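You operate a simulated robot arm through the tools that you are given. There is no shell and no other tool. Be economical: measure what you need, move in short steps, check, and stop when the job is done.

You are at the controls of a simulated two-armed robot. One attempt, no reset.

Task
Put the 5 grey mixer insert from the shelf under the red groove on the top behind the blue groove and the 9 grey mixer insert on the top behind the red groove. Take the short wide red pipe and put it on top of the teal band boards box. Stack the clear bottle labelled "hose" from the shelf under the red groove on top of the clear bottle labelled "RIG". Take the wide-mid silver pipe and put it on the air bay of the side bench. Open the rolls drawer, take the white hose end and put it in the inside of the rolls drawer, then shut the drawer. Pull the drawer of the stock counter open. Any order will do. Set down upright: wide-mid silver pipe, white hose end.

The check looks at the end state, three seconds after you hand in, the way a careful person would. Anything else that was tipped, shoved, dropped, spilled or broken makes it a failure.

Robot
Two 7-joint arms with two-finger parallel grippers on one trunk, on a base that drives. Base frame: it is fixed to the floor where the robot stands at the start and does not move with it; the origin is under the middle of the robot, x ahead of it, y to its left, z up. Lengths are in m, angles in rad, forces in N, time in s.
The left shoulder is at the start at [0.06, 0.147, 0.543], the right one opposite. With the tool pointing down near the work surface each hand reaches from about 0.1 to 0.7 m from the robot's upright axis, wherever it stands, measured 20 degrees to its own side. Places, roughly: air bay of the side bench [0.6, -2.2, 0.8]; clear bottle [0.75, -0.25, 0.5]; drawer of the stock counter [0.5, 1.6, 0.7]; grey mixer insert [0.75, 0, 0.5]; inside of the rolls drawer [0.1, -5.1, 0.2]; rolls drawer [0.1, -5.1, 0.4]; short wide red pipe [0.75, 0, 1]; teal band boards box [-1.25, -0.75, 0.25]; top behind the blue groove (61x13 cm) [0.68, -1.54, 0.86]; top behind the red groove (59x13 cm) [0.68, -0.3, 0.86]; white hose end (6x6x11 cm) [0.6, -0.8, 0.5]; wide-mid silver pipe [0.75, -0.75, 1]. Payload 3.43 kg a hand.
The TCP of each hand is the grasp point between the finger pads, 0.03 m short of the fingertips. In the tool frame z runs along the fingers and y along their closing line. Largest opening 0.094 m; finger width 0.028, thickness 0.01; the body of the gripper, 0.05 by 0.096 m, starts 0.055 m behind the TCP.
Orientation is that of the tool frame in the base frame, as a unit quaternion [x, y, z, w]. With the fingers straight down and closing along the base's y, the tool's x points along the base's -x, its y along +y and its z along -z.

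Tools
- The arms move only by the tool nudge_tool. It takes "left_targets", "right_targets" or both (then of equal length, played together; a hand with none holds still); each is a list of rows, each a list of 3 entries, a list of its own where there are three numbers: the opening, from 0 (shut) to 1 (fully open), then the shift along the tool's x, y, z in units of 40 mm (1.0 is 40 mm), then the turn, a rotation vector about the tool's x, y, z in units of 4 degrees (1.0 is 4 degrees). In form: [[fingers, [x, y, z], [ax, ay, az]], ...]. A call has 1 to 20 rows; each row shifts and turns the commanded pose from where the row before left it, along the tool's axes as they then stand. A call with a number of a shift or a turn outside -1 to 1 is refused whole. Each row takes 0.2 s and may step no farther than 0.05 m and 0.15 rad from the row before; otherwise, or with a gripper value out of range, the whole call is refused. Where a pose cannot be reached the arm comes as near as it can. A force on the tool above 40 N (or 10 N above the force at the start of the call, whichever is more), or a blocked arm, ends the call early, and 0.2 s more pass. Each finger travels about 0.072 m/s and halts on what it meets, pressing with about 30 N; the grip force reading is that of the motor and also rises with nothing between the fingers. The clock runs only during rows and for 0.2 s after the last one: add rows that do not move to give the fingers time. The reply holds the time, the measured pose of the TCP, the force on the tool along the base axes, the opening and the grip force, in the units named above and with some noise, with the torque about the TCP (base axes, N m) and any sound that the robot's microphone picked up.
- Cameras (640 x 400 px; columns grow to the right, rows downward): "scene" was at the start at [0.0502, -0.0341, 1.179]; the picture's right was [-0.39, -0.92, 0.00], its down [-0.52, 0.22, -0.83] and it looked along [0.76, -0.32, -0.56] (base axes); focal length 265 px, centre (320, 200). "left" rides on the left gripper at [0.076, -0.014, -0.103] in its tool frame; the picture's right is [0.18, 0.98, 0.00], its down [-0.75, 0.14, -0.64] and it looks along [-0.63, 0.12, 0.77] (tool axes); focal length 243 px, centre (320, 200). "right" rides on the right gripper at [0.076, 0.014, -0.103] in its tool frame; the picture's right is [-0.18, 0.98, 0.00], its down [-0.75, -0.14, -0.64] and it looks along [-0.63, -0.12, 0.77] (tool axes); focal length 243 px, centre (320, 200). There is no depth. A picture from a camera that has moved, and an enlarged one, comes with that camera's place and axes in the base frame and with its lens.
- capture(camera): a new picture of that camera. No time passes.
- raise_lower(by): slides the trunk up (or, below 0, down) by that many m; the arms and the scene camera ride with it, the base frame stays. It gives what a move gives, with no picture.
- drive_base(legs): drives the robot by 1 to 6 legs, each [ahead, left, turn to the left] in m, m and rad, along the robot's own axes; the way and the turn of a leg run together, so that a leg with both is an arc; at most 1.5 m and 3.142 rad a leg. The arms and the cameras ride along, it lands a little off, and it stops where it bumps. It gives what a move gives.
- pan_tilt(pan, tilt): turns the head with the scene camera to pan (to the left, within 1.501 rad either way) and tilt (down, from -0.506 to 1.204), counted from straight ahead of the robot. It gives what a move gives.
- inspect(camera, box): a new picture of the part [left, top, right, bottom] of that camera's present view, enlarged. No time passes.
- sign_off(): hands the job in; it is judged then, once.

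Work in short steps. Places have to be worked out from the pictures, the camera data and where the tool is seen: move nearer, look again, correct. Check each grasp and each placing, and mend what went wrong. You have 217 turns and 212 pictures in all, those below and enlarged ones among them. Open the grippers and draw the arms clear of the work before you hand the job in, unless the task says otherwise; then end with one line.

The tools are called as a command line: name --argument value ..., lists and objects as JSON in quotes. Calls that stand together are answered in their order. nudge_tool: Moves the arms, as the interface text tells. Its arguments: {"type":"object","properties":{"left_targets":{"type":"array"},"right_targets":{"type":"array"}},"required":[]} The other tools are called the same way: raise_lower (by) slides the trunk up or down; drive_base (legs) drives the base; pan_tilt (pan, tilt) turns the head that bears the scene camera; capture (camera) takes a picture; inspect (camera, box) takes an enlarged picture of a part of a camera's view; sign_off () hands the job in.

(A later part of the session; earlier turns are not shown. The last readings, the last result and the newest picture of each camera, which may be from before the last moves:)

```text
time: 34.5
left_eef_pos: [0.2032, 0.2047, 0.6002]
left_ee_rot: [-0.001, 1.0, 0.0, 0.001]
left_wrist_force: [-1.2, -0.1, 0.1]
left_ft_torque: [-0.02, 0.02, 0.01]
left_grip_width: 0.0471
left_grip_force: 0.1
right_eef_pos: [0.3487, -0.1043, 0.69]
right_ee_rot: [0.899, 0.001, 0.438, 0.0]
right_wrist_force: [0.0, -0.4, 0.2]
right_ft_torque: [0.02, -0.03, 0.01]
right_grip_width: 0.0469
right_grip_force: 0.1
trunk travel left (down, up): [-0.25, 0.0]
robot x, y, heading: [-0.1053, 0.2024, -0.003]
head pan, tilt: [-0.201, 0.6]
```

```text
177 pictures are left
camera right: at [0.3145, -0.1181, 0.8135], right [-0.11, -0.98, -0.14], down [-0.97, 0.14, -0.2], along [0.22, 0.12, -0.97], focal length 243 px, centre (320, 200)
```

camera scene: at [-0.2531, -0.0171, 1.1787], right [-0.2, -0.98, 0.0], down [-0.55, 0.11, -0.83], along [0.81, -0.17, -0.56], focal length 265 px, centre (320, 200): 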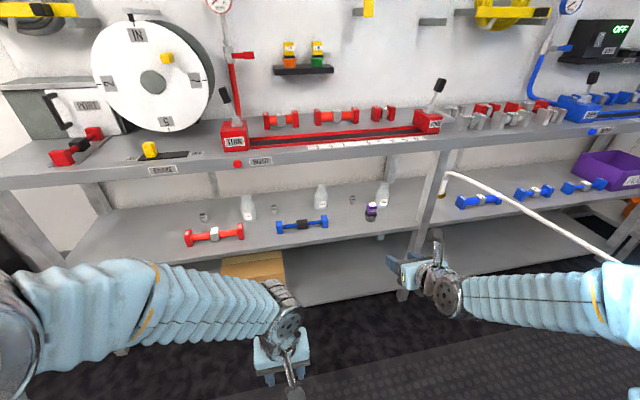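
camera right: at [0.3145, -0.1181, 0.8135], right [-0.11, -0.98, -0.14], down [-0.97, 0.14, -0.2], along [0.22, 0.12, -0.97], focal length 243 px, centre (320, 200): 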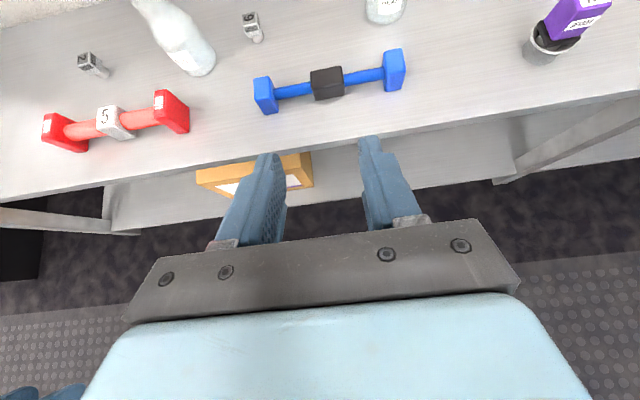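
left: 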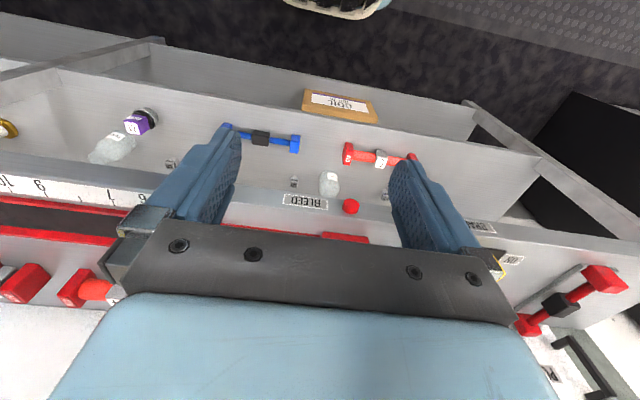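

The hand camera confirms cube 9 at about (0.667,-0.005). I pitch slightly, align, and advance part of the way along the tool axis.

nudge_tool --right_targets '[[0.6, [0, 0, 0], [0, 1, 0]], [0.6, [0.343, -0.825, 0], [0, 0, 0]], [0.6, [0.343, -0.825, 0], [0, 0, 0]], [0.6, [0.343, -0.825, 0], [0, 0, 0]], [0.6, [0, 0, 1], [0, 0, 0]], [0.6, [0, 0, 1], [0, 0, 0]], [0.6, [0, 0, 1], [0, 0, 0]], [0.6, [0, 0, 1], [0, 0, 0]], [0.6, [0, 0, 1], [0, 0, 0]]]'

capture --camera "right"

capture --camera "scene"

```text
time: 36.5
left_eef_pos: [0.202, 0.2057, 0.5988]
left_ee_rot: [-0.001, 1.0, 0.0, 0.001]
left_wrist_force: [-0.5, 0.0, 0.5]
left_ft_torque: [0.01, -0.02, 0.05]
left_grip_width: 0.0472
left_grip_force: 0.1
right_eef_pos: [0.5378, -0.007, 0.6124]
right_ee_rot: [0.882, 0.0, 0.471, 0.0]
right_wrist_force: [-0.3, 0.4, 0.1]
right_ft_torque: [-0.01, 0.02, 0.02]
right_grip_width: 0.0563
right_grip_force: 0.1
trunk travel left (down, up): [-0.25, 0.0]
robot x, y, heading: [-0.1061, 0.2008, -0.0]
head pan, tilt: [-0.201, 0.6]
```

```text
176 pictures are left
camera right: at [0.4955, -0.0215, 0.7334], right [-0.1, -0.98, -0.15], down [-0.95, 0.14, -0.27], along [0.28, 0.12, -0.95], focal length 243 px, centre (320, 200)
```

right: 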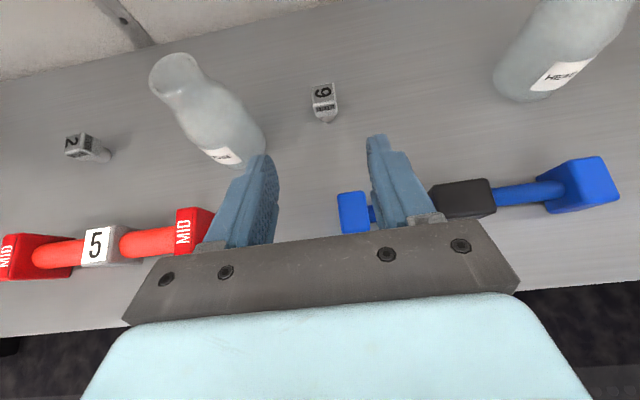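

```text
175 pictures are left
camera scene: at [-0.052, 0.186, 1.1787], right [-0.2, -0.98, 0.0], down [-0.55, 0.11, -0.83], along [0.81, -0.16, -0.56], focal length 265 px, centre (320, 200)
```

scene: 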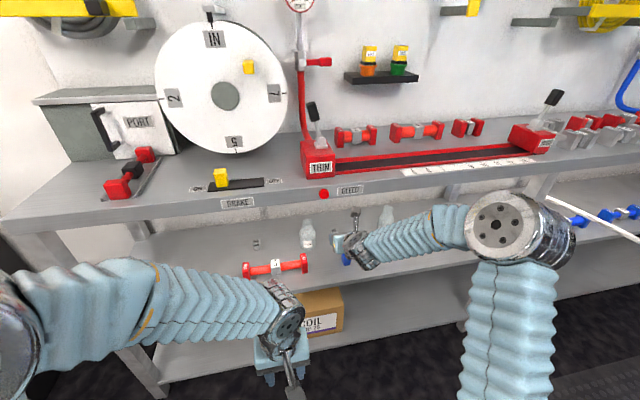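

Aligned with cube 9 (y≈-0.009). Advance the last 14 cm along the tool axis and close.

nudge_tool --right_targets '[[0.52, [0, 0.03, 0.9], [0, 0, 0]], [0.52, [0, 0.03, 0.9], [0, 0, 0]], [0.52, [0, 0, 0.9], [0, 0, 0]], [0.52, [0, 0, 0.8], [0, 0, 0]]]'

capture --camera "right"

```text
time: 37.5
left_eef_pos: [0.2016, 0.204, 0.6006]
left_ee_rot: [0.0, 1.0, -0.001, 0.001]
left_wrist_force: [-0.5, 0.5, 0.0]
left_ft_torque: [0.03, -0.01, 0.01]
left_grip_width: 0.0471
left_grip_force: 0.1
right_eef_pos: [0.6539, -0.0078, 0.5347]
right_ee_rot: [0.883, 0.0, 0.47, 0.001]
right_wrist_force: [-0.7, -0.3, 0.4]
right_ft_torque: [-0.01, 0.0, 0.04]
right_grip_width: 0.0491
right_grip_force: 0.0
trunk travel left (down, up): [-0.25, 0.0]
robot x, y, heading: [-0.105, 0.2047, 0.003]
head pan, tilt: [-0.201, 0.6]
```

```text
174 pictures are left
camera right: at [0.6114, -0.0223, 0.6547], right [-0.1, -0.98, -0.15], down [-0.95, 0.14, -0.27], along [0.28, 0.12, -0.95], focal length 243 px, centre (320, 200)
```

right: 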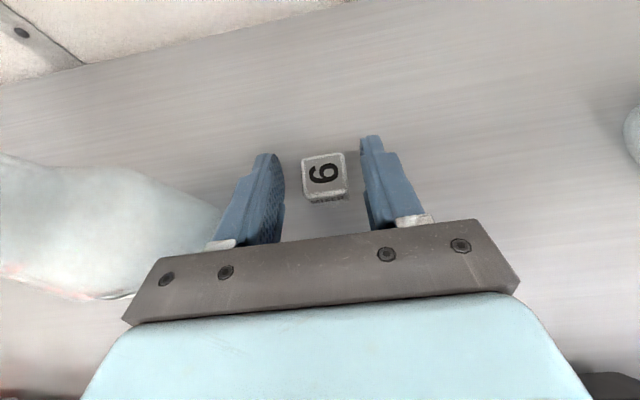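

Cube sits between the fingers. I'll verify its digit (6 or 9) with a zoom before closing.

inspect --camera "right" --box '[280, 130, 370, 220]'

```text
4.44 times, centred on (325, 175) of right
camera zoom: at [0.6114, -0.0223, 0.6547], right [-0.1, -0.98, -0.15], down [-0.95, 0.14, -0.27], along [0.28, 0.12, -0.95], focal length 1078 px, centre (298, 311)
```

zoom: 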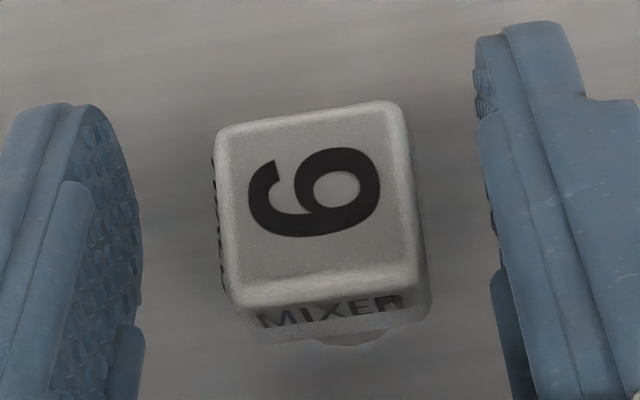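

The 6/9 ambiguity depends on the digit's top direction; I check the neighbouring "2" and "5" cubes' orientation.

inspect --camera "scene" --box '[246, 232, 266, 252]'

inspect --camera "scene" --box '[340, 205, 420, 255]'

```text
16.00 times, centred on (256, 242) of scene
camera zoom: at [-0.0519, 0.186, 1.1787], right [-0.2, -0.98, 0.0], down [-0.55, 0.11, -0.83], along [0.81, -0.16, -0.56], focal length 4246 px, centre (1344, -472)
```

zoom: 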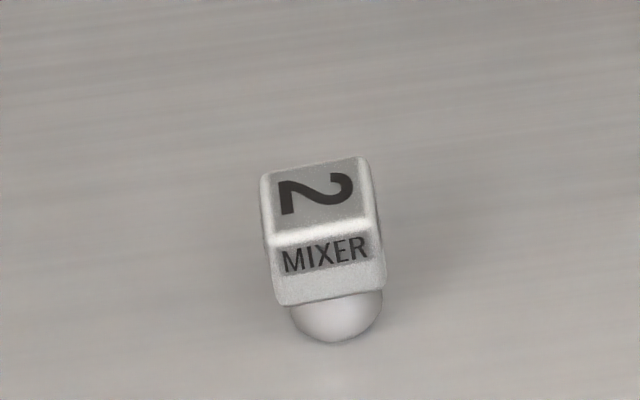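

```text
8.00 times, centred on (380, 230) of scene
camera zoom: at [-0.0519, 0.186, 1.1787], right [-0.2, -0.98, 0.0], down [-0.55, 0.11, -0.83], along [0.81, -0.16, -0.56], focal length 2123 px, centre (-160, -40)
```

zoom: 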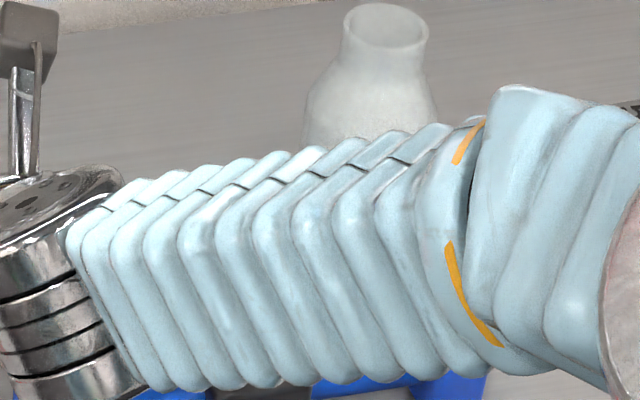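

The neighbouring 2 has its top toward image right, so this one is indeed "9". Close and lift.

nudge_tool --right_targets '[[0.0, [0, 0, 0], [0, 0, 0]], [0.0, [0, 0, 0], [0, 0, 0]], [0.0, [0, 0, 0], [0, 0, 0]], [0.0, [0.415, 0, -0.28], [0, 0, 0]]]'

capture --camera "right"

```text
time: 38.5
left_eef_pos: [0.2026, 0.2055, 0.5993]
left_ee_rot: [0.001, 1.0, 0.0, 0.001]
left_wrist_force: [-0.5, 0.4, -0.4]
left_ft_torque: [-0.01, -0.02, 0.03]
left_grip_width: 0.047
left_grip_force: 0.1
right_eef_pos: [0.6524, -0.0079, 0.553]
right_ee_rot: [0.883, 0.0, 0.469, 0.0]
right_wrist_force: [0.3, 0.7, -0.3]
right_ft_torque: [0.02, -0.02, 0.02]
right_grip_width: 0.0272
right_grip_force: 29.6
trunk travel left (down, up): [-0.25, 0.0]
robot x, y, heading: [-0.1055, 0.2038, 0.004]
head pan, tilt: [-0.201, 0.6]
```

```text
170 pictures are left
camera right: at [0.6102, -0.0226, 0.6737], right [-0.1, -0.98, -0.15], down [-0.95, 0.14, -0.27], along [0.28, 0.12, -0.95], focal length 243 px, centre (320, 200)
```

right: 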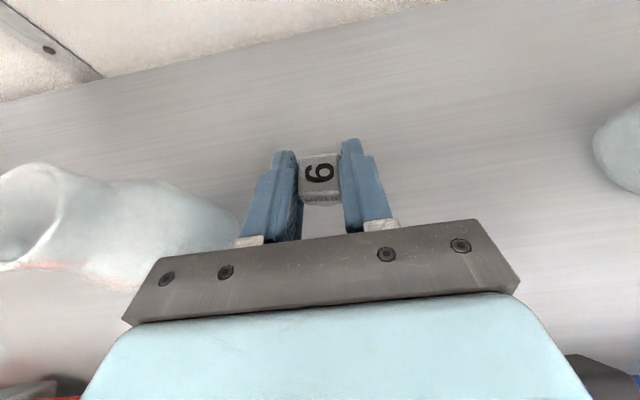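

Insert 9 is held (base is 0.042 m below TCP). I retract the right hand from the shelf and raise it above the top, while raising the left hand and turning it 64° towards closing along x.

nudge_tool --right_targets '[[0, [0, 0, -1], [0, 0, 0]], [0, [0, 0, -1], [0, 0, 0]], [0, [0, 0, -1], [0, 0, 0]], [0, [0, 0, -1], [0, 0, 0]], [0, [0, 0, -1], [0, 0, 0]], [0, [0, 0, -1], [0, 0, 0]], [0, [0, 0, -1], [0, 0, 0]], [0, [0, 0, -1], [0, 0, 0]], [0, [0.829, 0, -0.559], [0, 0, 0]], [0, [0.829, 0, -0.559], [0, 0, 0]], [0, [0.829, 0, -0.559], [0, 0, 0]], [0, [0.829, 0, -0.559], [0, 0, 0]], [0, [0.829, 0, -0.559], [0, 0, 0]], [0, [0.829, 0, -0.559], [0, 0, 0]], [0, [0.829, 0, -0.559], [0, 0, 0]], [0, [0.829, 0, -0.559], [0, 0, 0]]]' --left_targets '[[0.5, [0, 0, -1], [0, 0, 1]], [0.5, [0, 0, -1], [0, 0, 1]], [0.5, [0, 0, -1], [0, 0, 1]], [0.5, [0, 0, -1], [0, 0, 1]], [0.5, [0, 0, -1], [0, 0, 1]], [0.5, [0, 0, -1], [0, 0, 1]], [0.5, [0, 0, -1], [0, 0, 1]], [0.5, [0, 0, -1], [0, 0, 1]], [0.5, [0, 0, -1], [0, 0, 1]], [0.5, [0, 0, -1], [0, 0, 1]], [0.5, [0, 0, -1], [0, 0, 1]], [0.5, [0, 0, 0], [0, 0, 1]], [0.5, [0, 0, 0], [0, 0, 1]], [0.5, [0, 0, 0], [0, 0, 1]], [0.5, [0, 0, 0], [0, 0, 1]], [0.5, [0, 0, 0], [0, 0, 1]]]'

capture --camera "scene"

capture --camera "right"

```text
time: 42.0
left_eef_pos: [0.2044, 0.2022, 0.9882]
left_ee_rot: [0.495, 0.869, 0.001, -0.009]
left_wrist_force: [0.3, -0.5, 1.0]
left_ft_torque: [0.01, 0.01, -0.02]
left_grip_width: 0.0472
left_grip_force: 0.1
left hand out of reach, approached as far as the arm can: row 10, 11
right_eef_pos: [0.3879, -0.0064, 1.0547]
right_ee_rot: [0.883, 0.0, 0.469, 0.0]
right_wrist_force: [-0.2, 0.0, -0.8]
right_ft_torque: [-0.01, 0.0, 0.03]
right_grip_width: 0.0268
right_grip_force: 29.6
trunk travel left (down, up): [-0.25, 0.0]
robot x, y, heading: [-0.1051, 0.2057, -0.002]
head pan, tilt: [-0.201, 0.6]
```

```text
169 pictures are left
camera scene: at [-0.0516, 0.1859, 1.1786], right [-0.2, -0.98, 0.0], down [-0.55, 0.11, -0.82], along [0.81, -0.16, -0.57], focal length 265 px, centre (320, 200)
```

scene: 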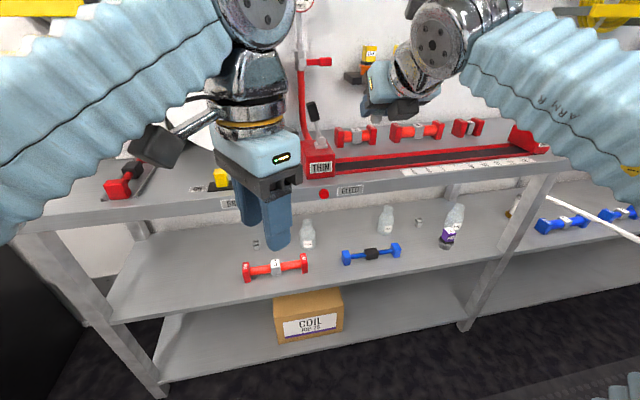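

```text
168 pictures are left
camera right: at [0.3458, -0.0211, 1.1755], right [-0.1, -0.98, -0.15], down [-0.95, 0.14, -0.26], along [0.28, 0.12, -0.95], focal length 243 px, centre (320, 200)
```

right: 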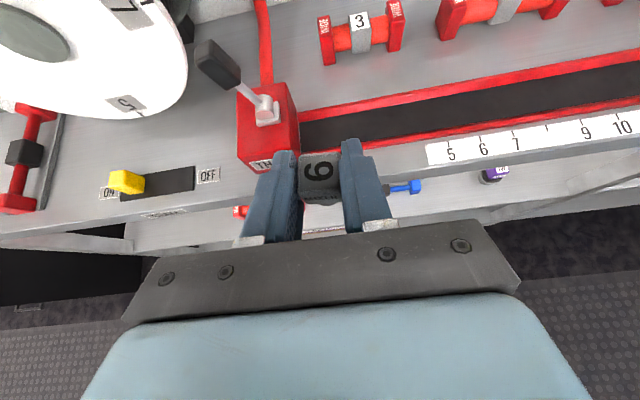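

Clear of the shelf. I drive to (0,-0.3) so the right hand is near y≈-0.5 (9's spot at the right end of the strip) and the left near red 3.

drive_base --legs '[[0.08, -0.5, 0]]'

capture --camera "right"

capture --camera "scene"

```text
time: 44.9
left_eef_pos: [0.2895, -0.298, 0.9869]
left_ee_rot: [0.491, 0.871, 0.0, -0.007]
left_wrist_force: [0.2, -0.4, 0.3]
left_ft_torque: [-0.01, -0.03, 0.0]
left_grip_width: 0.0469
left_grip_force: 0.1
right_eef_pos: [0.4751, -0.5045, 1.0551]
right_ee_rot: [0.883, 0.005, 0.469, -0.003]
right_wrist_force: [-0.7, 0.2, 0.3]
right_ft_torque: [0.03, -0.02, -0.01]
right_grip_width: 0.0231
right_grip_force: 30.0
trunk travel left (down, up): [-0.25, 0.0]
robot x, y, heading: [-0.0228, -0.2983, 0.008]
head pan, tilt: [-0.201, 0.6]
```

```text
167 pictures are left
camera right: at [0.4325, -0.5195, 1.1753], right [-0.09, -0.98, -0.15], down [-0.96, 0.13, -0.27], along [0.28, 0.12, -0.95], focal length 243 px, centre (320, 200)
```

right: 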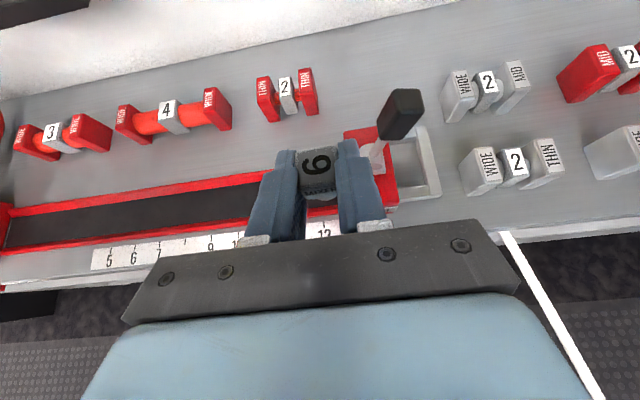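

```text
166 pictures are left
camera scene: at [0.033, -0.3169, 1.1787], right [-0.19, -0.98, 0.0], down [-0.55, 0.11, -0.83], along [0.81, -0.16, -0.57], focal length 265 px, centre (320, 200)
```

scene: 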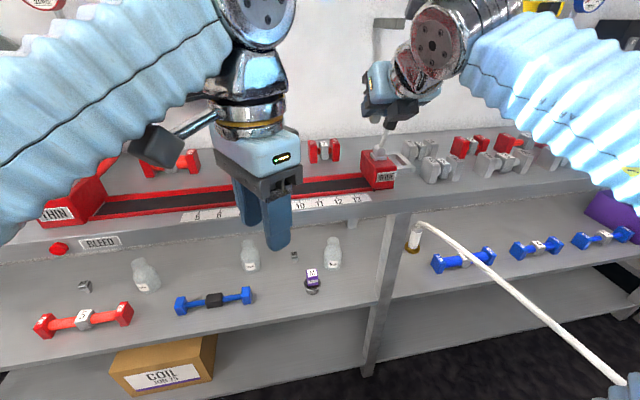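

The grip width dropped from 0.027 to 0.023; I zoom to check how the 9 sits in the fingers.

inspect --camera "right" --box '[260, 110, 390, 240]'

capture --camera "left"

```text
3.08 times, centred on (325, 175) of right
camera zoom: at [0.4325, -0.5195, 1.1753], right [-0.09, -0.98, -0.15], down [-0.96, 0.13, -0.27], along [0.28, 0.12, -0.95], focal length 746 px, centre (305, 277)
```

zoom: 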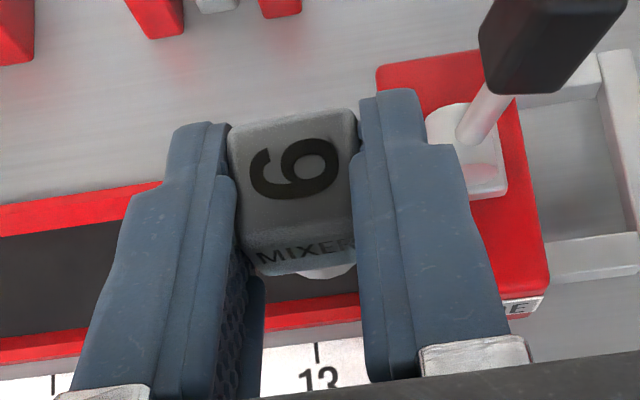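

```text
164 pictures are left
camera left: at [0.2393, -0.2405, 1.0892], right [0.75, 0.67, 0.0], down [0.52, -0.58, 0.63], along [0.42, -0.47, -0.78], focal length 243 px, centre (320, 200)
```

left: 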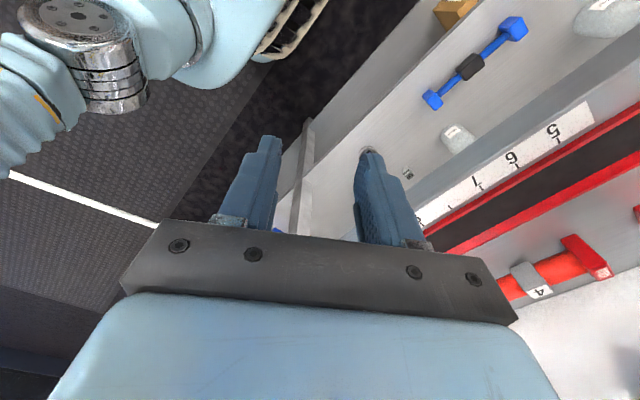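

The 9 is still seated. The left hand takes red 3 first (centre ≈(0.68,-0.07), tag top z≈0.90). I finish turning the left hand, and shift the right hand inward away from the WIDE lever.

nudge_tool --left_targets '[[0.8, [0, 0, 0], [0, 0, 1]], [0.8, [0, 0, 0], [0, 0, 1]], [0.8, [0, 0, 0], [0, 0, 1]], [0.8, [0, 0, 0], [0, 0, 1]], [0.8, [0, 0, 0], [0, 0, 1]], [0.8, [0, 0, 0], [0, 0, 1]], [0.8, [0, 0, 0], [0, 0, 1]], [0.8, [0, 0, 0], [0, 0, 0.8]], [0.8, [1, 0, 0], [0, 0, 0]], [0.8, [1, 0, 0], [0, 0, 0]], [0.8, [1, 0, 0], [0, 0, 0]], [0.8, [1, 0, 0], [0, 0, 0]], [0.8, [1, 0, 0], [0, 0, 0]]]' --right_targets '[[0, [0, -0.5, 0], [0, 0, 0]], [0, [0, -0.5, 0], [0, 0, 0]], [0, [0, -0.5, 0], [0, 0, 0]], [0, [0, -0.5, 0], [0, 0, 0]], [0, [0, 0, 0], [0, 0, 0]], [0, [0, 0, 0], [0, 0, 0]], [0, [0, 0, 0], [0, 0, 0]], [0, [0, 0, 0], [0, 0, 0]], [0, [0, 0, 0], [0, 0, 0]], [0, [0, 0, 0], [0, 0, 0]], [0, [0, 0, 0], [0, 0, 0]], [0, [0, 0, 0], [0, 0, 0]], [0, [0, 0, 0], [0, 0, 0]]]'

capture --camera "left"

```text
time: 47.9
left_eef_pos: [0.276, -0.1661, 0.9919]
left_ee_rot: [0.771, 0.637, 0.021, -0.008]
left_wrist_force: [0.0, -0.5, 0.0]
left_ft_torque: [0.07, 0.0, -0.04]
left_grip_width: 0.075
left_grip_force: 0.0
left hand out of reach, approached as far as the arm can: row 12
right_eef_pos: [0.474, -0.4253, 1.0535]
right_ee_rot: [0.882, 0.006, 0.471, -0.004]
right_wrist_force: [-0.6, -2.2, -0.3]
right_ft_torque: [0.07, 0.0, 0.04]
right_grip_width: 0.023
right_grip_force: 30.2
trunk travel left (down, up): [-0.25, 0.0]
robot x, y, heading: [-0.0244, -0.2985, 0.012]
head pan, tilt: [-0.201, 0.6]
stopped in row 13 (left hand): the arm was blocked; the commanded pose is now the measured one
```

```text
163 pictures are left
camera left: at [0.2747, -0.0922, 1.096], right [1.0, -0.01, 0.02], down [-0.02, -0.79, 0.61], along [0.01, -0.61, -0.79], focal length 243 px, centre (320, 200)
```

left: 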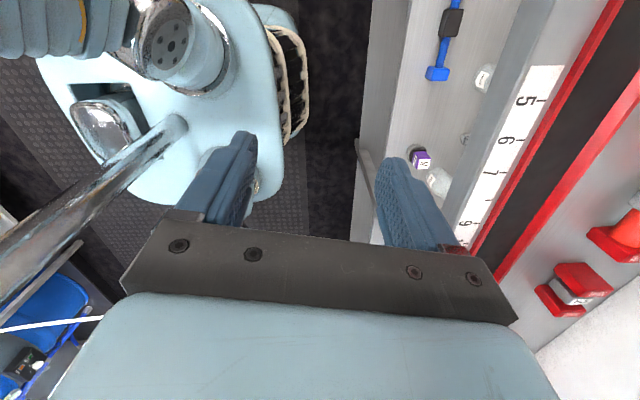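

The left hand over-turned ~11° and met a joint limit close in. I correct the yaw and tilt, and move it forward over the bench towards red 3.

nudge_tool --left_targets '[[0.8, [0, 0, 0], [0.31, -0.56, -0.9]], [0.8, [0, 0.3, 0], [0, 0, -0.9]], [0.8, [0, 0.7, 0], [0, 0, -0.9]], [0.8, [0, 1, 0], [0, 0, 0]], [0.8, [0, 1, 0], [0, 0, 0]], [0.8, [0, 1, 0], [0, 0, 0]], [0.8, [0, 1, 0], [0, 0, 0]], [0.8, [0.5, 0.8, 0], [0, 0, 0]], [0.8, [0.8, 0.5, 0], [0, 0, 0]], [0.8, [0.8, 0.5, 0], [0, 0, 0]]]'

drive_base --legs '[[0.07, 0, 0]]'

capture --camera "left"

```text
time: 50.1
left_eef_pos: [0.3889, -0.1305, 0.9922]
left_ee_rot: [0.703, 0.711, -0.01, 0.008]
left_wrist_force: [-0.7, 0.4, -0.1]
left_ft_torque: [0.04, 0.0, 0.02]
left_grip_width: 0.0752
left_grip_force: 0.0
left hand out of reach, approached as far as the arm can: row 5, 6, 7, 8, 9, 10
right_eef_pos: [0.4726, -0.4217, 1.0539]
right_ee_rot: [0.883, 0.006, 0.47, -0.002]
right_wrist_force: [0.1, 0.4, -0.7]
right_ft_torque: [-0.01, 0.02, -0.04]
right_grip_width: 0.0231
right_grip_force: 29.8
trunk travel left (down, up): [-0.25, 0.0]
robot x, y, heading: [-0.0215, -0.2964, 0.012]
head pan, tilt: [-0.201, 0.6]
```

```text
time: 51.1
left_eef_pos: [0.4576, -0.1321, 0.9923]
left_ee_rot: [0.704, 0.71, -0.009, 0.008]
left_wrist_force: [-0.2, -0.4, -0.3]
left_ft_torque: [-0.02, -0.02, 0.02]
left_grip_width: 0.0755
left_grip_force: 0.1
right_eef_pos: [0.5426, -0.424, 1.0543]
right_ee_rot: [0.883, 0.005, 0.47, -0.002]
right_wrist_force: [-0.7, 0.1, -1.1]
right_ft_torque: [0.02, 0.01, 0.04]
right_grip_width: 0.023
right_grip_force: 30.4
trunk travel left (down, up): [-0.25, 0.0]
robot x, y, heading: [0.0497, -0.3, 0.011]
head pan, tilt: [-0.201, 0.6]
```

```text
162 pictures are left
camera left: at [0.4437, -0.0521, 1.091], right [0.98, 0.19, -0.01], down [0.15, -0.74, 0.66], along [0.12, -0.65, -0.75], focal length 243 px, centre (320, 200)
```

left: 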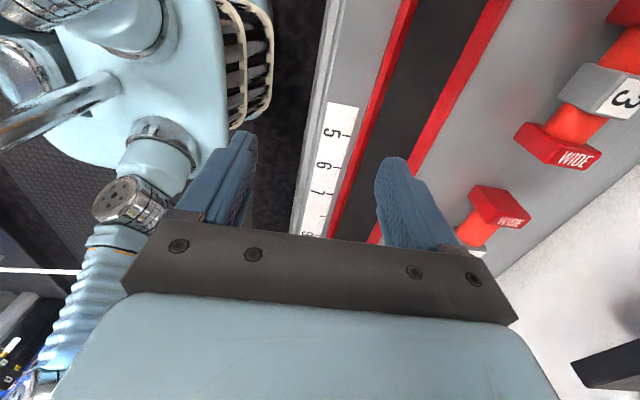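

Tool-down reach is limited at this height, so I must stand closer (base front is ~0.22 m ahead of its axis, so x≈0.2 is possible). Pull the right hand back first, then drive closer.

nudge_tool --right_targets '[[0, [-0.559, 0, -0.829], [0, 0, 0]], [0, [-0.559, 0, -0.829], [0, 0, 0]], [0, [-0.559, 0, -0.829], [0, 0, 0]], [0, [-0.559, 0, -0.829], [0, 0, 0]]]'

drive_base --legs '[[0.14, 0.07, 0]]'

capture --camera "left"

capture --camera "scene"

```text
time: 52.1
left_eef_pos: [0.4572, -0.1309, 0.9918]
left_ee_rot: [0.704, 0.711, -0.009, 0.008]
left_wrist_force: [0.4, 0.8, -0.2]
left_ft_torque: [-0.01, -0.01, -0.03]
left_grip_width: 0.0753
left_grip_force: 0.0
right_eef_pos: [0.3828, -0.4257, 1.0512]
right_ee_rot: [0.883, 0.004, 0.469, -0.002]
right_wrist_force: [0.1, 0.6, -1.3]
right_ft_torque: [0.03, -0.02, -0.03]
right_grip_width: 0.0231
right_grip_force: 30.1
trunk travel left (down, up): [-0.25, 0.0]
robot x, y, heading: [0.0497, -0.2978, 0.012]
head pan, tilt: [-0.201, 0.6]
```

```text
time: 53.5
left_eef_pos: [0.5951, -0.0592, 0.9932]
left_ee_rot: [0.703, 0.711, -0.009, 0.008]
left_wrist_force: [-1.2, -0.2, 0.4]
left_ft_torque: [0.02, 0.02, 0.0]
left_grip_width: 0.0753
left_grip_force: 0.1
right_eef_pos: [0.5194, -0.3536, 1.0511]
right_ee_rot: [0.883, 0.005, 0.469, -0.002]
right_wrist_force: [0.1, -0.9, -0.4]
right_ft_torque: [0.03, -0.02, 0.02]
right_grip_width: 0.0232
right_grip_force: 30.2
trunk travel left (down, up): [-0.25, 0.0]
robot x, y, heading: [0.1862, -0.2237, 0.011]
head pan, tilt: [-0.201, 0.6]
```

```text
161 pictures are left
camera left: at [0.5808, 0.0201, 1.091], right [0.98, 0.19, -0.01], down [0.15, -0.74, 0.66], along [0.12, -0.65, -0.75], focal length 243 px, centre (320, 200)
```

left: 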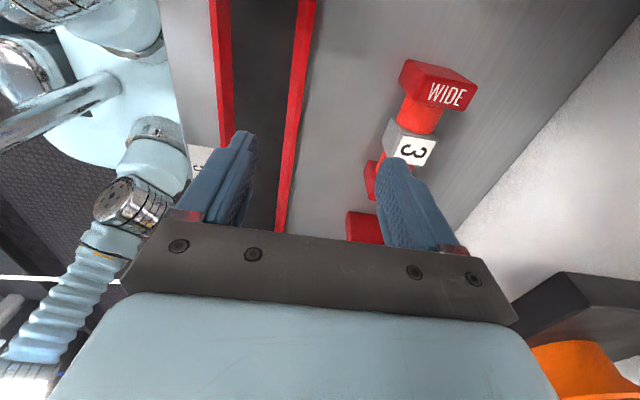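

```text
160 pictures are left
camera scene: at [0.2397, -0.2443, 1.1787], right [-0.19, -0.98, 0.0], down [-0.55, 0.11, -0.83], along [0.81, -0.16, -0.56], focal length 265 px, centre (320, 200)
```

scene: 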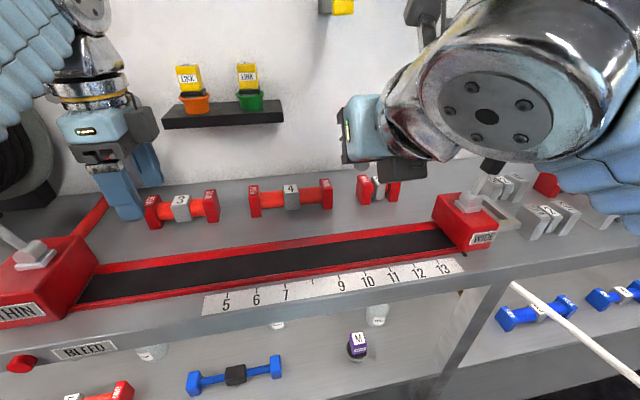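

Red 3 is at (0.677,-0.070), but a small wall shelf (front x≈0.70, z≈1.03–1.05, y<-0.065) is close to the hand's path. I'll lean the hand 8° back and enter offset (x≈0.655) so closing drags the pipe slightly toward me.

nudge_tool --left_targets '[[1, [0, 0, 0], [-1, 0.34, 0]], [1, [0, 0, 0], [-1, 0, 0]], [1, [-0.14, 0.75, 0], [0, 0, 0]], [1, [-0.14, 0.7, 0], [0, 0, 0]], [1, [0, 0, 0.6], [0, 0, 0]], [1, [0, 0, 0.5], [0, 0, 0]]]'

capture --camera "left"

capture --camera "scene"

```text
time: 54.9
left_eef_pos: [0.6608, -0.0706, 0.9572]
left_ee_rot: [0.701, 0.71, 0.049, 0.049]
left_wrist_force: [0.7, 0.1, -0.2]
left_ft_torque: [0.04, -0.01, 0.01]
left_grip_width: 0.094
left_grip_force: 0.1
right_eef_pos: [0.5196, -0.3538, 1.0524]
right_ee_rot: [0.883, 0.006, 0.469, -0.003]
right_wrist_force: [0.3, 0.1, 0.4]
right_ft_torque: [0.01, -0.01, 0.0]
right_grip_width: 0.0233
right_grip_force: 30.2
trunk travel left (down, up): [-0.25, 0.0]
robot x, y, heading: [0.1866, -0.2281, 0.01]
head pan, tilt: [-0.201, 0.6]
```

```text
159 pictures are left
camera left: at [0.6319, 0.0064, 1.055], right [0.97, 0.2, 0.14], down [0.06, -0.75, 0.66], along [0.23, -0.63, -0.74], focal length 243 px, centre (320, 200)
```

left: 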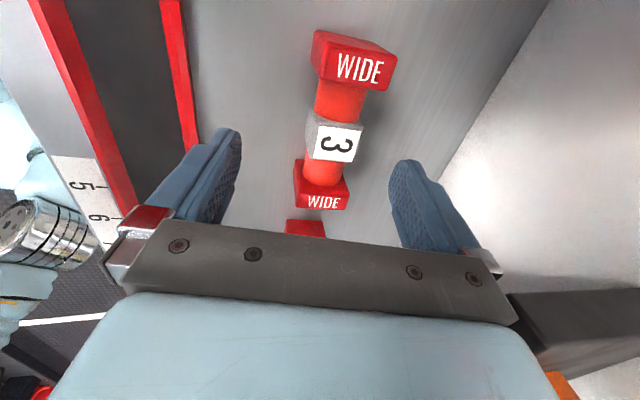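

```text
158 pictures are left
camera scene: at [0.2398, -0.2442, 1.1787], right [-0.19, -0.98, 0.0], down [-0.55, 0.11, -0.83], along [0.81, -0.16, -0.56], focal length 265 px, centre (320, 200)
```

scene: 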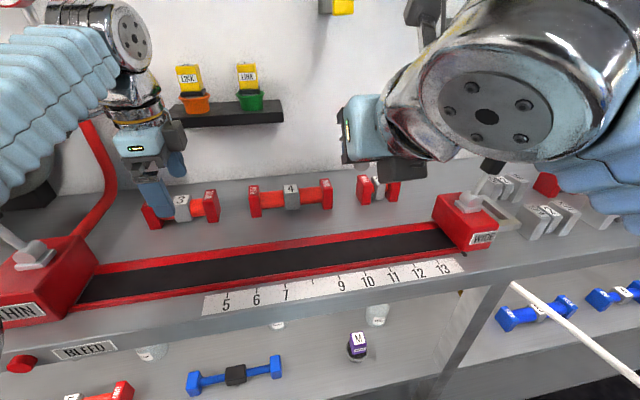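

The pipe lies well between the fingers. Descend to TCP z≈0.897 with a small back shift, watching force.

nudge_tool --left_targets '[[1, [0, -0.1, 0.5], [0, 0, 0]], [1, [0, -0.1, 0.5], [0, 0, 0]], [1, [0, 0, 0.5], [0, 0, 0]]]'

capture --camera "left"

```text
time: 55.7
left_eef_pos: [0.6583, -0.0704, 0.8971]
left_ee_rot: [0.701, 0.709, 0.05, 0.051]
left_wrist_force: [-1.3, 2.8, 18.2]
left_ft_torque: [0.08, 0.97, -0.13]
left_grip_width: 0.0932
left_grip_force: 0.1
right_eef_pos: [0.5179, -0.3549, 1.0528]
right_ee_rot: [0.882, 0.006, 0.47, -0.004]
right_wrist_force: [-0.4, -0.7, -1.3]
right_ft_torque: [-0.01, 0.0, 0.0]
right_grip_width: 0.0231
right_grip_force: 29.9
trunk travel left (down, up): [-0.25, 0.0]
robot x, y, heading: [0.1867, -0.227, 0.013]
head pan, tilt: [-0.201, 0.6]
```

```text
157 pictures are left
camera left: at [0.6298, 0.0063, 0.9953], right [0.97, 0.19, 0.14], down [0.06, -0.75, 0.66], along [0.23, -0.63, -0.74], focal length 243 px, centre (320, 200)
```

left: 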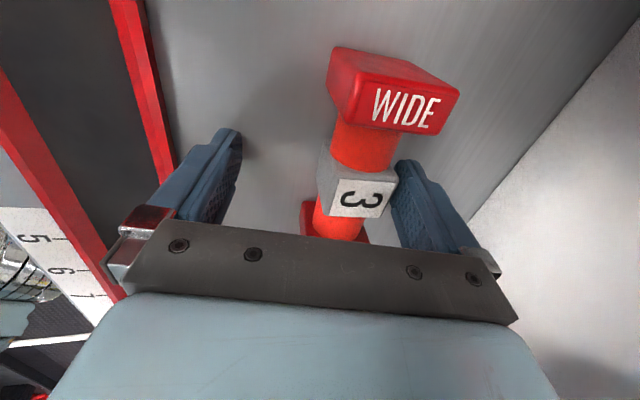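

The front fingertip touches the table (18 N). Raise 6 mm, then close.

nudge_tool --left_targets '[[1, [0, 0, -0.17], [0, 0, 0]], [0.6, [0, 0, 0], [0, 0, 0]], [0.3, [0, 0, 0], [0, 0, 0]], [0, [0, 0, 0], [0, 0, 0]], [0, [0, 0, 0], [0, 0, 0]], [0, [0, 0, 0], [0, 0, 0]]]'

capture --camera "left"

```text
time: 57.1
left_eef_pos: [0.6569, -0.0696, 0.9034]
left_ee_rot: [0.702, 0.709, 0.049, 0.048]
left_wrist_force: [-2.3, 0.7, 3.2]
left_ft_torque: [-0.05, 0.19, -0.03]
left_grip_width: 0.0405
left_grip_force: 30.4
right_eef_pos: [0.5194, -0.3537, 1.0516]
right_ee_rot: [0.883, 0.006, 0.47, -0.003]
right_wrist_force: [0.3, 0.1, -0.5]
right_ft_torque: [-0.01, 0.07, -0.04]
right_grip_width: 0.0232
right_grip_force: 30.2
trunk travel left (down, up): [-0.25, 0.0]
robot x, y, heading: [0.1847, -0.2262, 0.009]
head pan, tilt: [-0.201, 0.6]
```

```text
156 pictures are left
camera left: at [0.6297, 0.0065, 1.0004], right [0.97, 0.2, 0.14], down [0.06, -0.75, 0.66], along [0.23, -0.63, -0.74], focal length 243 px, centre (320, 200)
```

left: 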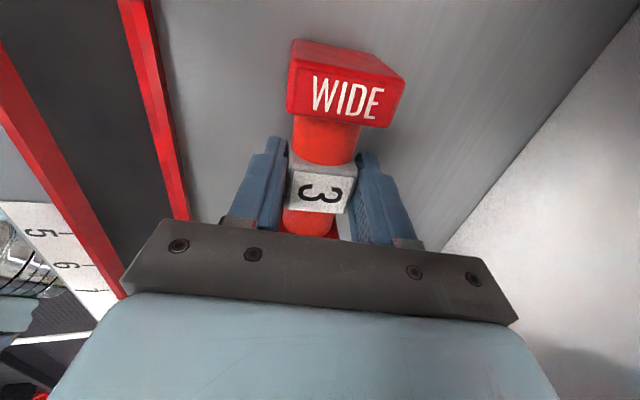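

Held at width 0.0405. Lift 7 cm, then draw back 8 cm.

nudge_tool --left_targets '[[0, [0, 0.08, -0.6], [0, 0, 0]], [0, [0, 0.08, -0.6], [0, 0, 0]], [0, [0, 0.08, -0.6], [0, 0, 0]], [0, [0, -1, -0.14], [0, 0, 0]], [0, [0, -1, -0.14], [0, 0, 0]]]'

capture --camera "left"

capture --camera "scene"

```text
time: 58.3
left_eef_pos: [0.577, -0.0698, 0.9743]
left_ee_rot: [0.701, 0.71, 0.049, 0.047]
left_wrist_force: [-0.4, 0.3, -2.0]
left_ft_torque: [0.01, 0.01, 0.0]
left_grip_width: 0.0401
left_grip_force: 30.5
right_eef_pos: [0.5206, -0.3546, 1.0507]
right_ee_rot: [0.883, 0.005, 0.469, -0.003]
right_wrist_force: [-0.4, 0.5, -0.9]
right_ft_torque: [0.04, 0.03, -0.01]
right_grip_width: 0.0234
right_grip_force: 30.1
trunk travel left (down, up): [-0.25, 0.0]
robot x, y, heading: [0.1827, -0.2272, 0.009]
head pan, tilt: [-0.201, 0.6]
```

```text
155 pictures are left
camera left: at [0.549, 0.0065, 1.0722], right [0.97, 0.19, 0.13], down [0.06, -0.75, 0.65], along [0.23, -0.63, -0.74], focal length 243 px, centre (320, 200)
```

left: 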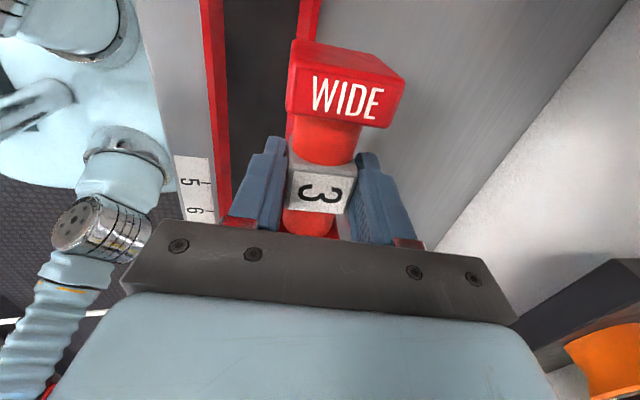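

```text
154 pictures are left
camera scene: at [0.2401, -0.2442, 1.1787], right [-0.19, -0.98, 0.0], down [-0.56, 0.11, -0.82], along [0.81, -0.16, -0.57], focal length 265 px, centre (320, 200)
```

scene: 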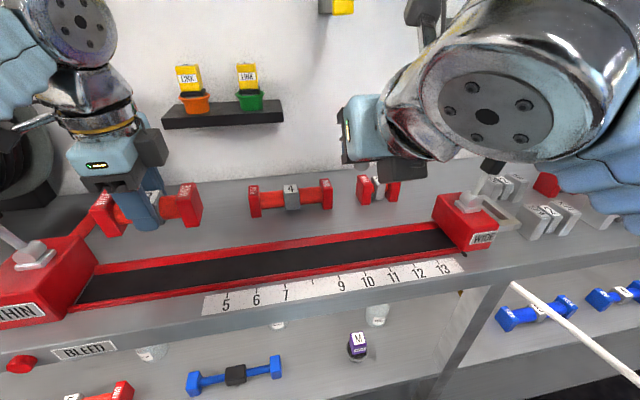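

Pipe is secure. Back off, shift left ~0.28 m (clear of the THIN lever), so the right hand can set 9 down in the vacated spot.

drive_base --legs '[[-0.2, 0, 0], [0, 0.27, 0]]'

capture --camera "right"

```text
time: 61.4
left_eef_pos: [0.3761, 0.1918, 0.9741]
left_ee_rot: [0.702, 0.708, 0.049, 0.049]
left_wrist_force: [0.0, 0.0, -2.3]
left_ft_torque: [0.01, -0.03, 0.0]
left_grip_width: 0.0404
left_grip_force: 30.3
right_eef_pos: [0.3167, -0.0927, 1.0509]
right_ee_rot: [0.883, 0.004, 0.469, -0.002]
right_wrist_force: [0.3, -0.1, -0.4]
right_ft_torque: [0.01, 0.04, 0.02]
right_grip_width: 0.0231
right_grip_force: 29.7
trunk travel left (down, up): [-0.25, 0.0]
robot x, y, heading: [-0.0144, 0.0367, 0.006]
head pan, tilt: [-0.201, 0.6]
```

```text
153 pictures are left
camera right: at [0.2742, -0.1066, 1.1723], right [-0.09, -0.98, -0.15], down [-0.95, 0.13, -0.27], along [0.28, 0.12, -0.95], focal length 243 px, centre (320, 200)
```

right: 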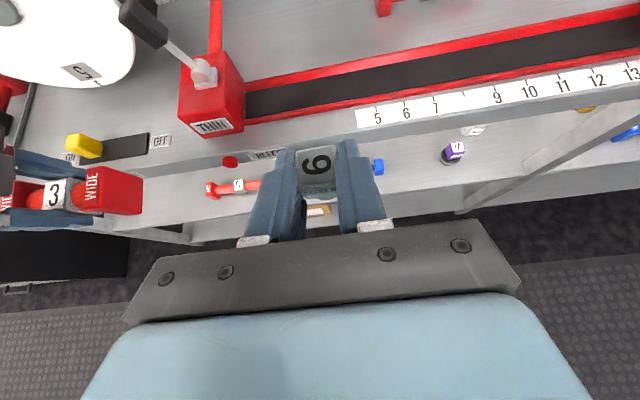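

Move a little closer and bring the 9 over the free spot at (0.67,-0.09), still ~9 cm high.

drive_base --legs '[[0.08, 0, 0]]'

nudge_tool --right_targets '[[0, [0.372, 0, 0.931], [0, 0, 0]], [0, [0.372, 0, 0.931], [0, 0, 0]], [0, [0.372, 0, 0.931], [0, 0, 0]], [0, [0.372, 0, 0.931], [0, 0, 0]], [0, [0.372, 0, 0.931], [0, 0, 0]], [0, [0.372, 0, 0.931], [0, 0, 0]], [0, [0.372, 0, 0.931], [0, 0, 0]]]'

capture --camera "right"

```text
time: 62.5
left_eef_pos: [0.4543, 0.1918, 0.9753]
left_ee_rot: [0.704, 0.707, 0.049, 0.049]
left_wrist_force: [0.0, 1.0, -2.2]
left_ft_torque: [-0.02, 0.0, 0.0]
left_grip_width: 0.0403
left_grip_force: 29.9
right_eef_pos: [0.3956, -0.0915, 1.0517]
right_ee_rot: [0.883, 0.003, 0.469, -0.001]
right_wrist_force: [0.5, -0.2, -0.1]
right_ft_torque: [0.02, 0.05, -0.01]
right_grip_width: 0.0232
right_grip_force: 29.8
trunk travel left (down, up): [-0.25, 0.0]
robot x, y, heading: [0.0607, 0.0366, 0.006]
head pan, tilt: [-0.201, 0.6]
```

```text
time: 64.1
left_eef_pos: [0.454, 0.1913, 0.9742]
left_ee_rot: [0.704, 0.707, 0.049, 0.048]
left_wrist_force: [0.5, 0.2, -2.4]
left_ft_torque: [-0.03, -0.01, -0.01]
left_grip_width: 0.0402
left_grip_force: 30.5
right_eef_pos: [0.669, -0.0897, 0.9926]
right_ee_rot: [0.883, 0.003, 0.47, -0.002]
right_wrist_force: [0.2, -0.2, -0.1]
right_ft_torque: [0.01, 0.0, 0.01]
right_grip_width: 0.0232
right_grip_force: 29.9
trunk travel left (down, up): [-0.25, 0.0]
robot x, y, heading: [0.0621, 0.0348, 0.007]
head pan, tilt: [-0.201, 0.6]
```

```text
152 pictures are left
camera right: at [0.6269, -0.1038, 1.1131], right [-0.1, -0.98, -0.15], down [-0.95, 0.13, -0.27], along [0.28, 0.12, -0.95], focal length 243 px, centre (320, 200)
```

right: 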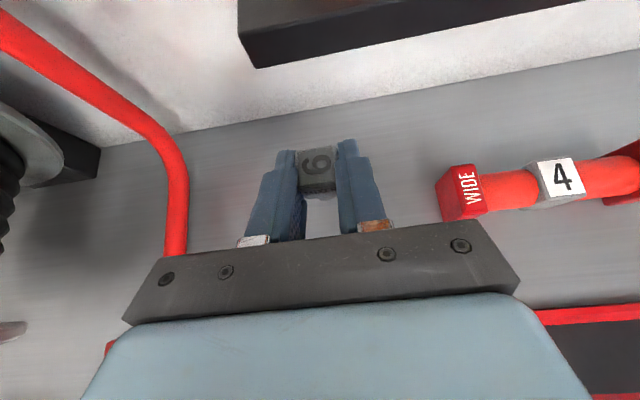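

Spot is clear. Descend 8.4 cm and watch force.

nudge_tool --right_targets '[[0, [-0.58, 0, 0.391], [0, 0, 0]], [0, [-0.58, 0, 0.391], [0, 0, 0]], [0, [-0.5, 0, 0.335], [0, 0, 0]], [0, [0, 0, 0], [0, 0, 0]]]'

capture --camera "right"

```text
time: 65.1
left_eef_pos: [0.4547, 0.1917, 0.9735]
left_ee_rot: [0.704, 0.707, 0.049, 0.048]
left_wrist_force: [0.3, 0.3, -1.6]
left_ft_torque: [0.0, 0.01, 0.03]
left_grip_width: 0.04
left_grip_force: 30.2
right_eef_pos: [0.6706, -0.0896, 0.912]
right_ee_rot: [0.883, 0.003, 0.47, -0.002]
right_wrist_force: [-0.5, 0.4, -1.5]
right_ft_torque: [0.03, 0.03, -0.01]
right_grip_width: 0.0234
right_grip_force: 30.1
trunk travel left (down, up): [-0.25, 0.0]
robot x, y, heading: [0.0606, 0.0363, 0.004]
head pan, tilt: [-0.201, 0.6]
```

```text
151 pictures are left
camera right: at [0.6289, -0.1039, 1.0336], right [-0.1, -0.98, -0.15], down [-0.95, 0.13, -0.27], along [0.28, 0.12, -0.95], focal length 243 px, centre (320, 200)
```

right: 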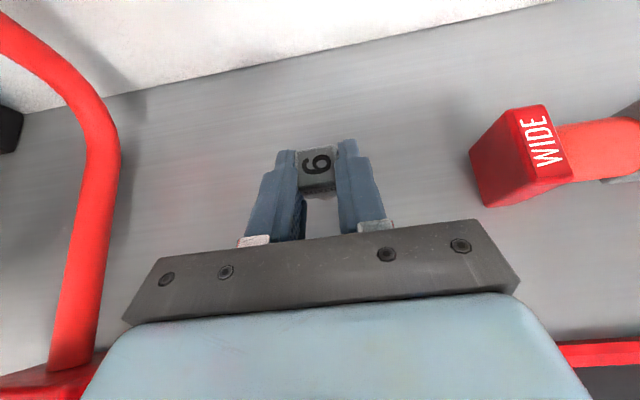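

Not in contact yet; lower another 8 mm gently.

nudge_tool --right_targets '[[0, [-0.083, 0, 0.056], [0, 0, 0]], [0, [-0.083, 0, 0.056], [0, 0, 0]], [0, [0, 0, 0], [0, 0, 0]]]'

```text
time: 65.9
left_eef_pos: [0.4549, 0.1916, 0.975]
left_ee_rot: [0.704, 0.707, 0.049, 0.049]
left_wrist_force: [0.5, 0.2, -2.3]
left_ft_torque: [0.01, -0.02, 0.01]
left_grip_width: 0.0403
left_grip_force: 29.7
right_eef_pos: [0.6702, -0.0911, 0.905]
right_ee_rot: [0.883, 0.002, 0.47, -0.001]
right_wrist_force: [-0.6, -0.1, -0.3]
right_ft_torque: [0.03, 0.03, 0.02]
right_grip_width: 0.023
right_grip_force: 30.5
trunk travel left (down, up): [-0.25, 0.0]
robot x, y, heading: [0.0599, 0.0354, 0.004]
head pan, tilt: [-0.201, 0.6]
```

nudge_tool --right_targets '[[0, [-0.083, 0, 0.056], [0, 0, 0]], [0, [0, 0, 0], [0, 0, 0]]]'

inspect --camera "right" --box '[260, 110, 390, 240]'

```text
time: 66.5
left_eef_pos: [0.4547, 0.1921, 0.9748]
left_ee_rot: [0.703, 0.708, 0.049, 0.048]
left_wrist_force: [-1.3, 0.0, -2.2]
left_ft_torque: [-0.01, -0.02, 0.01]
left_grip_width: 0.0403
left_grip_force: 30.1
right_eef_pos: [0.67, -0.0883, 0.9006]
right_ee_rot: [0.883, 0.003, 0.469, -0.001]
right_wrist_force: [0.3, 0.8, -1.2]
right_ft_torque: [0.0, -0.05, -0.01]
right_grip_width: 0.0232
right_grip_force: 30.1
trunk travel left (down, up): [-0.25, 0.0]
robot x, y, heading: [0.0588, 0.0364, 0.004]
head pan, tilt: [-0.201, 0.6]
```

```text
3.08 times, centred on (325, 175) of right
camera zoom: at [0.6278, -0.104, 1.0215], right [-0.1, -0.98, -0.15], down [-0.95, 0.13, -0.27], along [0.28, 0.12, -0.95], focal length 746 px, centre (305, 277)
```

zoom: 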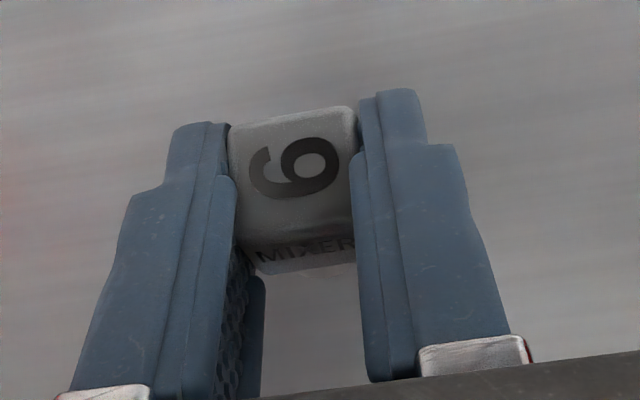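

Still no contact; continue in 3–4 mm steps.

nudge_tool --right_targets '[[0, [-0.083, 0, 0.056], [0, 0, 0]], [0, [0, 0, 0], [0, 0, 0]]]'

nudge_tool --right_targets '[[0, [-0.062, 0, 0.042], [0, 0, 0]], [0, [0, 0, 0], [0, 0, 0]]]'

```text
time: 67.1
left_eef_pos: [0.4546, 0.1913, 0.9744]
left_ee_rot: [0.703, 0.707, 0.049, 0.049]
left_wrist_force: [0.6, -0.5, -2.8]
left_ft_torque: [-0.01, 0.01, 0.02]
left_grip_width: 0.0402
left_grip_force: 29.6
right_eef_pos: [0.6697, -0.0887, 0.898]
right_ee_rot: [0.883, 0.004, 0.469, -0.002]
right_wrist_force: [0.7, -0.2, -0.4]
right_ft_torque: [-0.02, 0.04, 0.03]
right_grip_width: 0.0233
right_grip_force: 29.9
trunk travel left (down, up): [-0.25, 0.0]
robot x, y, heading: [0.0597, 0.0407, 0.006]
head pan, tilt: [-0.201, 0.6]
```

```text
time: 67.7
left_eef_pos: [0.456, 0.1914, 0.9727]
left_ee_rot: [0.703, 0.707, 0.049, 0.049]
left_wrist_force: [-0.2, -0.1, -1.9]
left_ft_torque: [0.0, -0.01, -0.02]
left_grip_width: 0.0402
left_grip_force: 30.1
right_eef_pos: [0.6693, -0.0896, 0.8936]
right_ee_rot: [0.882, 0.003, 0.47, -0.001]
right_wrist_force: [0.4, -0.4, 2.1]
right_ft_torque: [0.01, -0.04, -0.01]
right_grip_width: 0.0233
right_grip_force: 29.9
trunk travel left (down, up): [-0.25, 0.0]
robot x, y, heading: [0.0609, 0.0326, 0.005]
head pan, tilt: [-0.201, 0.6]
```

Light contact (+2 N). Open the fingers in place and look.

nudge_tool --right_targets '[[0.3, [0, 0, 0], [0, 0, 0]], [0.45, [0, 0, 0], [0, 0, 0]], [0.5, [0, 0, 0], [0, 0, 0]]]'

inspect --camera "right" --box '[240, 90, 410, 240]'

```text
time: 68.5
left_eef_pos: [0.4544, 0.1929, 0.973]
left_ee_rot: [0.703, 0.707, 0.049, 0.049]
left_wrist_force: [-0.3, 0.0, -1.4]
left_ft_torque: [-0.02, -0.02, 0.01]
left_grip_width: 0.04
left_grip_force: 30.1
right_eef_pos: [0.6712, -0.0909, 0.8935]
right_ee_rot: [0.883, 0.004, 0.469, -0.002]
right_wrist_force: [-0.2, 0.0, 0.2]
right_ft_torque: [-0.02, -0.02, -0.01]
right_grip_width: 0.047
right_grip_force: 0.0
trunk travel left (down, up): [-0.25, 0.0]
robot x, y, heading: [0.0598, 0.0357, 0.004]
head pan, tilt: [-0.201, 0.6]
```

```text
2.67 times, centred on (325, 165) of right
camera zoom: at [0.6279, -0.1047, 1.0143], right [-0.1, -0.98, -0.15], down [-0.95, 0.13, -0.27], along [0.28, 0.12, -0.95], focal length 647 px, centre (307, 293)
```

zoom: 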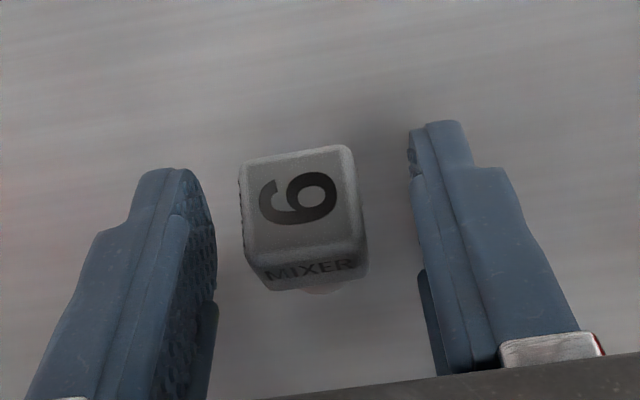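

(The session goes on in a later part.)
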